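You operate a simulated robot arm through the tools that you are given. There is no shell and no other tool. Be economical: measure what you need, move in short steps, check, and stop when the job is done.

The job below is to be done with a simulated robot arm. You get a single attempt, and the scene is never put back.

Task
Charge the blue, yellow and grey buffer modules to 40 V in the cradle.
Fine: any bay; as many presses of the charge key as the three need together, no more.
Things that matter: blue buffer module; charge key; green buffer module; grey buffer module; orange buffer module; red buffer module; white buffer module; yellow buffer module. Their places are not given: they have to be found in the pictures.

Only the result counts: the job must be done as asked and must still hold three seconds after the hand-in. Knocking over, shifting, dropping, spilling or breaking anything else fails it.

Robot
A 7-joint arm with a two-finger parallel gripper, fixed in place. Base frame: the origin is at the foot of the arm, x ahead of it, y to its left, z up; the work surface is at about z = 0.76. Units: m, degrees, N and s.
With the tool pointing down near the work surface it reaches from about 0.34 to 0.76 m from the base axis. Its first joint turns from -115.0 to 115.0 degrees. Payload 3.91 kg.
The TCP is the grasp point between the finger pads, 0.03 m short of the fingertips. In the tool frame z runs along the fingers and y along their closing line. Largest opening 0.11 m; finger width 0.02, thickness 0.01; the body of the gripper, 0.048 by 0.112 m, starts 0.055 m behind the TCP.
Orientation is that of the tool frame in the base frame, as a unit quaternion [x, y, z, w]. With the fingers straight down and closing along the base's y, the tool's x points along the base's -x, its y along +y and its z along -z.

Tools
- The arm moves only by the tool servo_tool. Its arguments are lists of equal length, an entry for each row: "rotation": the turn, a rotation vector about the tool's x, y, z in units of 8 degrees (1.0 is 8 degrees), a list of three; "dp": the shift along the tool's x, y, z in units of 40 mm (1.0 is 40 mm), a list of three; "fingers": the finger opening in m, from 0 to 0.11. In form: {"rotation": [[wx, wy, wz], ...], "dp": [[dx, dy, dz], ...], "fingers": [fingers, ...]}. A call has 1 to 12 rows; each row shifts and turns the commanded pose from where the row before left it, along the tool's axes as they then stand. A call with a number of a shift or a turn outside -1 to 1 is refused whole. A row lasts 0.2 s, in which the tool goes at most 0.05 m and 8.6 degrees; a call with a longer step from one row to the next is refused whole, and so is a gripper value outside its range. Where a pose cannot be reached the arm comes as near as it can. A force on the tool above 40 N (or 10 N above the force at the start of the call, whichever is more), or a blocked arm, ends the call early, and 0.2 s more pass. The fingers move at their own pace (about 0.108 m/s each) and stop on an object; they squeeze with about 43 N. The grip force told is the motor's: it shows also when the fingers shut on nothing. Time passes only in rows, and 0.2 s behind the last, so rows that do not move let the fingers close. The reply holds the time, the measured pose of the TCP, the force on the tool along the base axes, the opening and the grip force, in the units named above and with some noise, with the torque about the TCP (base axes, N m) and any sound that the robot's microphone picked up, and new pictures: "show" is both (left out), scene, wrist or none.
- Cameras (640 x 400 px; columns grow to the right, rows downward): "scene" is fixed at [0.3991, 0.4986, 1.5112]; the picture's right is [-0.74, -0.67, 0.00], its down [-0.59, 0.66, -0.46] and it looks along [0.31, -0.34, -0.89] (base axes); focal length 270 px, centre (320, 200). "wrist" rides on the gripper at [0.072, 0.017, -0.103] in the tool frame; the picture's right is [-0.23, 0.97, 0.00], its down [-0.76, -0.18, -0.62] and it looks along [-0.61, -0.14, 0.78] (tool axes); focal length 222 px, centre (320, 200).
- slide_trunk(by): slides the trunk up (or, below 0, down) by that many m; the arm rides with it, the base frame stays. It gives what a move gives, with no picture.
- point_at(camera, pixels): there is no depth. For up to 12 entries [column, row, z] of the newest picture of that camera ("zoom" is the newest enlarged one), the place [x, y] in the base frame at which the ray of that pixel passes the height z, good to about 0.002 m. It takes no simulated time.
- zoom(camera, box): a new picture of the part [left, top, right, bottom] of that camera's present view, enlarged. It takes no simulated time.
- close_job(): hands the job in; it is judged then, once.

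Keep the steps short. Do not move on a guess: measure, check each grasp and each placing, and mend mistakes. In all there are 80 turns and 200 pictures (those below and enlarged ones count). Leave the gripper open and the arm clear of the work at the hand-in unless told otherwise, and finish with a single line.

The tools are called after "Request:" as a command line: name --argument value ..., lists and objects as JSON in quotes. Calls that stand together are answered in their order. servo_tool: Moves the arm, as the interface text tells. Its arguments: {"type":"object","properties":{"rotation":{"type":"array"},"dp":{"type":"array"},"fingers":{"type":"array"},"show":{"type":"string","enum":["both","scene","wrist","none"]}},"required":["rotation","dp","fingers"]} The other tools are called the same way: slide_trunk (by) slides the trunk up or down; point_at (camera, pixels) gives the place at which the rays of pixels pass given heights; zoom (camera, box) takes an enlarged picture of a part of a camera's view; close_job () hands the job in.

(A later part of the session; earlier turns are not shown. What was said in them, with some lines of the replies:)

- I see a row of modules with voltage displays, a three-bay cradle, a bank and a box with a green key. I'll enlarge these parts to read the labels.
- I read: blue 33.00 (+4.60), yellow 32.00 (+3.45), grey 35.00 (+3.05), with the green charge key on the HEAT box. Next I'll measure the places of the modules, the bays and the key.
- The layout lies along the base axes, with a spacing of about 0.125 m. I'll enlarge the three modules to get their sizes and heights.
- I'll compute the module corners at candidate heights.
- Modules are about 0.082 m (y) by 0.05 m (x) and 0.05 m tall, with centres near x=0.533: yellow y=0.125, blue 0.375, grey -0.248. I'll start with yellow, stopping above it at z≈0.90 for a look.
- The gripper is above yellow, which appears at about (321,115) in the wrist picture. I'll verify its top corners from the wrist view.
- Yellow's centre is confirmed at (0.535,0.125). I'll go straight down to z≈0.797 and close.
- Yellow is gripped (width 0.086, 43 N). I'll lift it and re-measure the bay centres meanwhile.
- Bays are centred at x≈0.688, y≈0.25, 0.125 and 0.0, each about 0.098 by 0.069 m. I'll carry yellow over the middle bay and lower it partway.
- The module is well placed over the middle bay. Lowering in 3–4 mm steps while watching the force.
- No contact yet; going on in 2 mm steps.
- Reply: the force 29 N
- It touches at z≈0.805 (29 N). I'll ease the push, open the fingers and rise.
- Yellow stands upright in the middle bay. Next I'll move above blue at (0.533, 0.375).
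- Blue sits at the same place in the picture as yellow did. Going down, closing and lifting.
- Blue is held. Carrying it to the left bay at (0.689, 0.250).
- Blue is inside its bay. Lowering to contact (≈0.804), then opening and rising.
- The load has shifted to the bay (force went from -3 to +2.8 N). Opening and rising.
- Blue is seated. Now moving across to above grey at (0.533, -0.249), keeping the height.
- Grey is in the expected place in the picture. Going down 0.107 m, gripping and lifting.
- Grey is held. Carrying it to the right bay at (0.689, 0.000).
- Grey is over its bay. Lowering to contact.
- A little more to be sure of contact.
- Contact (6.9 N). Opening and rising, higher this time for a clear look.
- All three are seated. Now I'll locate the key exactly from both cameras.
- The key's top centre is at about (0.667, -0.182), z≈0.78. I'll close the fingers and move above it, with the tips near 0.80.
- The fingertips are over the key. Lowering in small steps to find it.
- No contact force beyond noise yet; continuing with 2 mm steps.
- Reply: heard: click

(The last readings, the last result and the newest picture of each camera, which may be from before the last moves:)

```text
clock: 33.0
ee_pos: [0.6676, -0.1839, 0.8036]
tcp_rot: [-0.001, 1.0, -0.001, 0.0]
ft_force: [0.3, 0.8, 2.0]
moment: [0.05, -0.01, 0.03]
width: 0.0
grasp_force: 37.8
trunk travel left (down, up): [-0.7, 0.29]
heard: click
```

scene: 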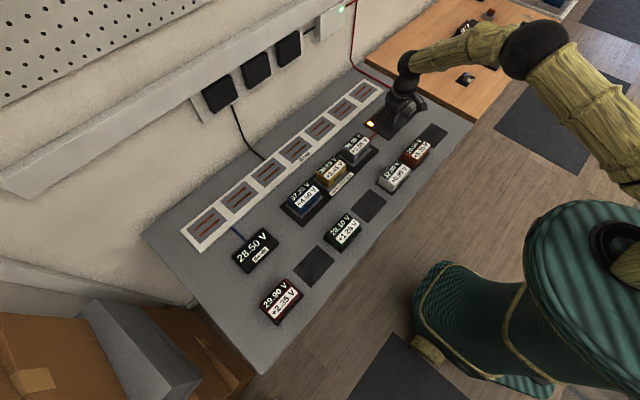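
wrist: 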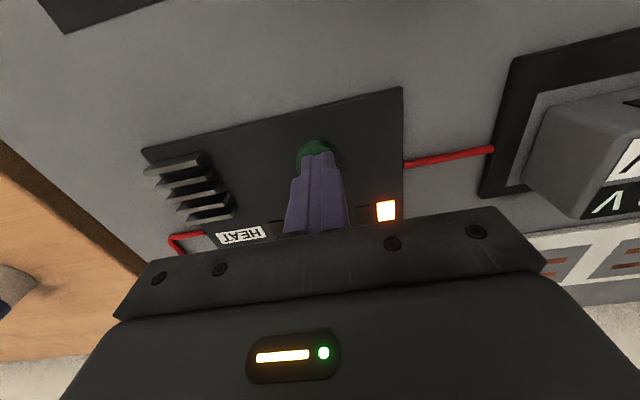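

The key clicked, one heat bar lit, and the displays changed. I'll read them before pressing again.

Request:
zoom --camera "scene" --box '[285, 130, 375, 220]'

Request:
zoom --camera "scene" --box '[230, 210, 370, 330]'

Request:
zoom --camera "scene" --box '[360, 90, 440, 200]'

```text
4.44 times, centred on (330, 175) of scene
```

zoom: 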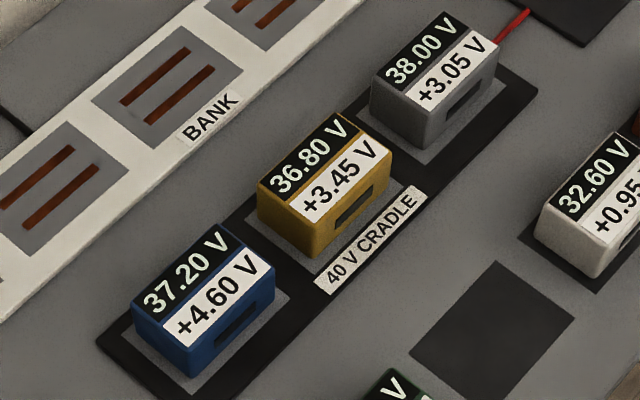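

```text
3.33 times, centred on (300, 270) of scene
```

zoom: 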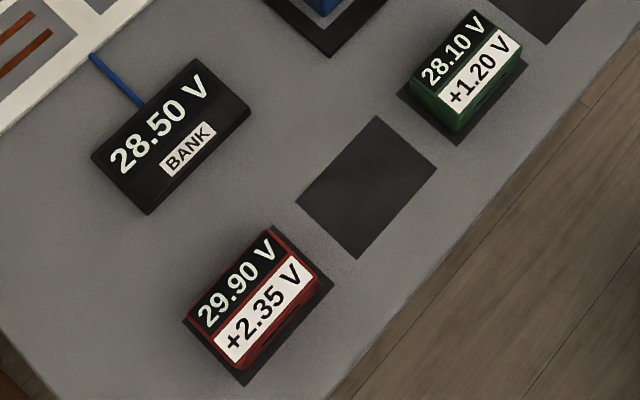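

```text
3.64 times, centred on (400, 145) of scene
```

zoom: 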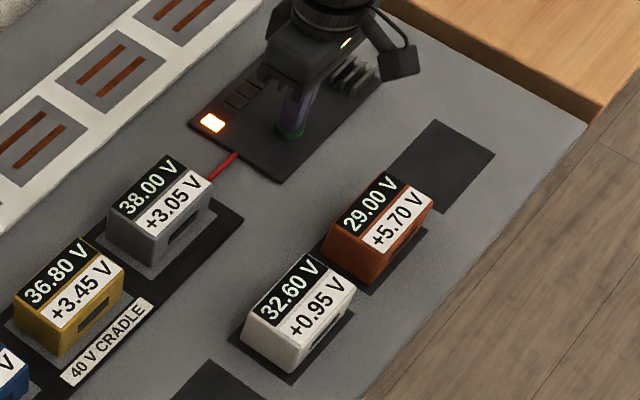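

One press closed 60 % of each gap to 40 V (blue 37.20, yellow 36.80, grey 38.00); the modules outside leak a little. I'll release the key and read again, including the heat bars.

Request:
servo_tool --rotation '[[0, 0, 0], [0, 0, 0]]' --dp '[[0, 0, -0.2], [0, 0, -0.2]]' --fingers '[0, 0]' --show "both"

Request:
zoom --camera "scene" --box '[285, 130, 375, 220]'

```text
clock: 33.6
ee_pos: [0.6682, -0.183, 0.8208]
tcp_rot: [-0.001, 1.0, 0.0, -0.001]
ft_force: [-0.8, -0.5, 0.1]
moment: [0.0, 0.01, -0.01]
width: 0.0
grasp_force: 37.5
trunk travel left (down, up): [-0.7, 0.29]
```

scene: 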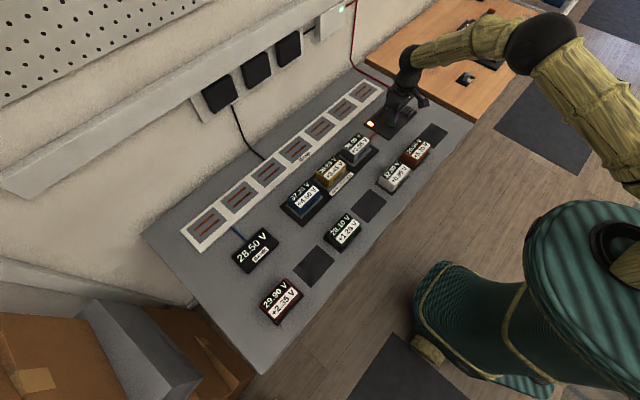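
wrist: 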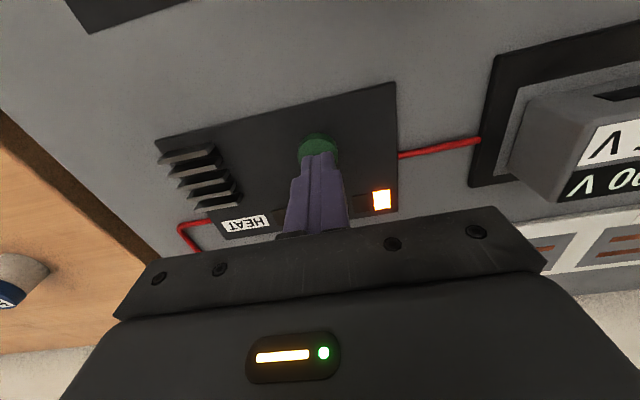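

```text
4.44 times, centred on (330, 175) of scene
```

zoom: 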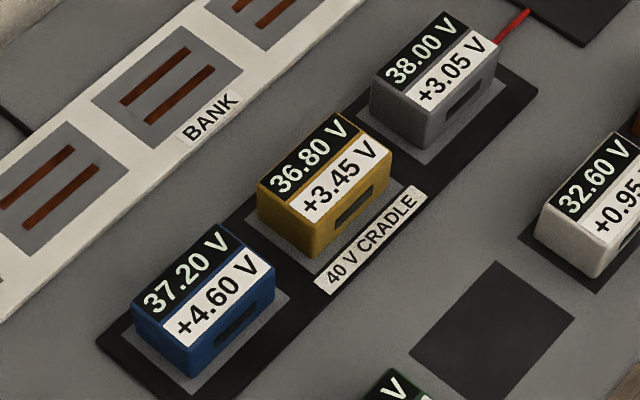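

Readings hold steady. Second press: down 17 mm, then up again.

Request:
servo_tool --rotation '[[0, 0, 0], [0, 0, 0], [0, 0, 0], [0, 0, 0], [0, 0, 0], [0, 0, 0]]' --dp '[[0, 0, 0.2], [0, 0, 0.15], [0, 0, 0.08], [0, 0, 0], [0, 0, -0.2], [0, 0, -0.2]]' --fingers '[0, 0, 0, 0, 0, 0]' --show "both"

Request:
zoom --camera "scene" --box '[285, 130, 375, 220]'

```text
clock: 35.0
ee_pos: [0.6691, -0.1836, 0.8192]
tcp_rot: [0.0, 1.0, 0.0, 0.0]
ft_force: [0.7, 0.2, 0.0]
moment: [-0.02, 0.01, 0.0]
width: 0.0004
grasp_force: 37.7
trunk travel left (down, up): [-0.7, 0.29]
heard: click
```

scene: 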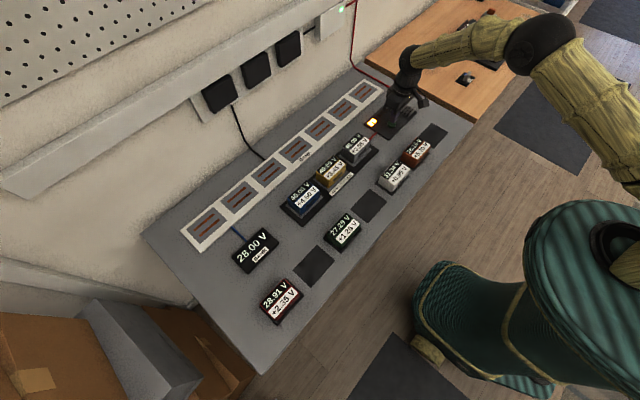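
wrist: 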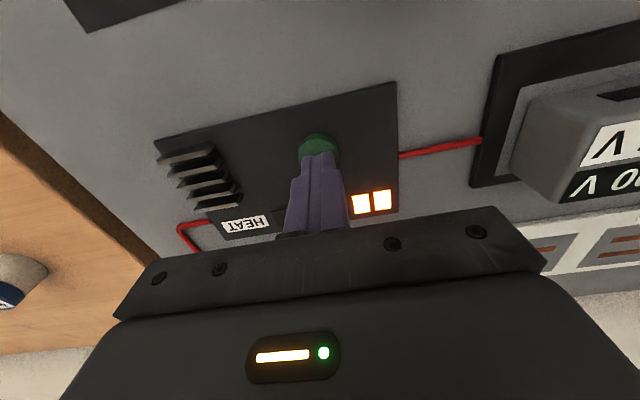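

```text
4.44 times, centred on (330, 175) of scene
```

zoom: 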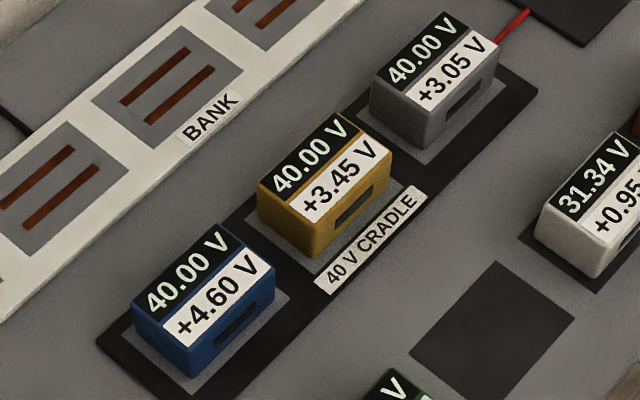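

All three read 40.00 V after two presses. I'll rise straight up, opening the fingers once clear, and check again.

Request:
servo_tool --rotation '[[0, 0, 0], [0, 0, 0], [0, 0, 0], [0, 0, 0], [0, 0, 0], [0, 0, 0], [0, 0, 0], [0, 0, 0]]' --dp '[[0, 0, -1], [0, 0, -1], [0, 0, -1], [0, 0, -1], [0, 0, -1], [0, 0, -1], [0, 0, 0], [0, 0, 0]]' --fingers '[0, 0, 0, 0.11, 0.11, 0.11, 0.11, 0.11]' --show "both"

Request:
zoom --camera "scene" --box '[285, 130, 375, 220]'

```text
clock: 36.8
ee_pos: [0.6697, -0.1842, 1.0576]
tcp_rot: [0.0, 1.0, 0.001, 0.0]
ft_force: [-0.2, 0.7, -0.3]
moment: [0.0, 0.03, 0.05]
width: 0.11
grasp_force: 0.0
trunk travel left (down, up): [-0.7, 0.29]
```

scene: 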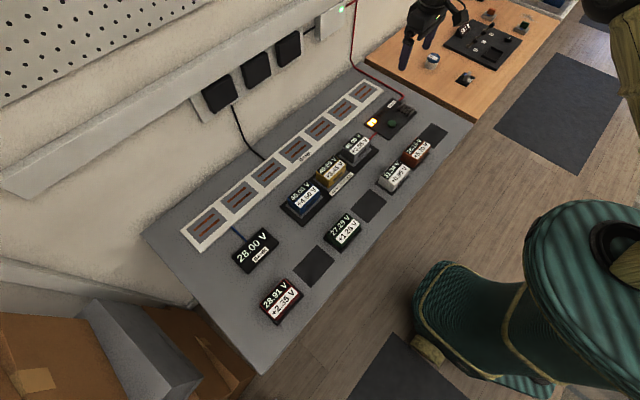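
wrist: 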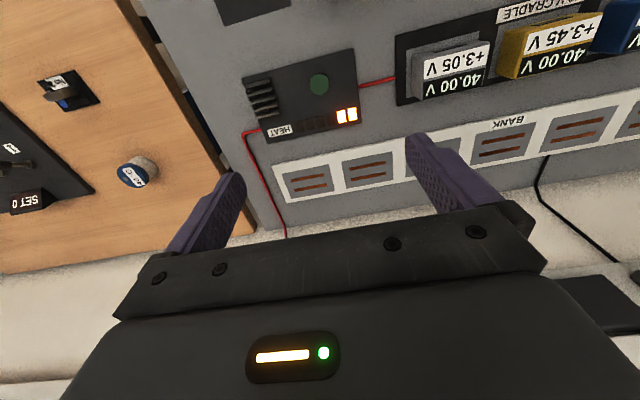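

```text
4.44 times, centred on (330, 175) of scene
```

zoom: 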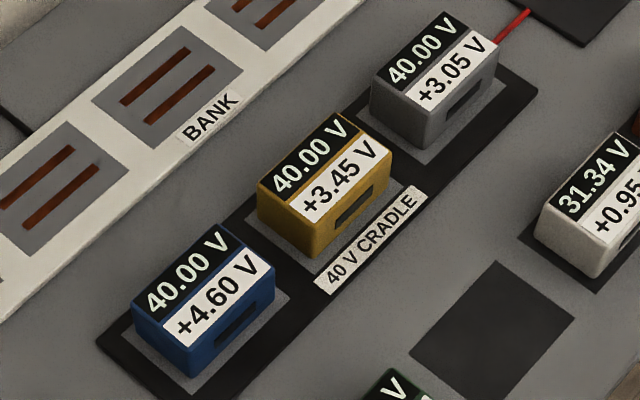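

All three still read 40.00 V, two heat bars are lit, the arm is clear and the gripper is open. Handing in.

Request:
close_job

```text
The job is handed in.
```

The blue, yellow and grey buffer modules are in the cradle and read 40.00 V after two presses of the charge key; the job is handed in.
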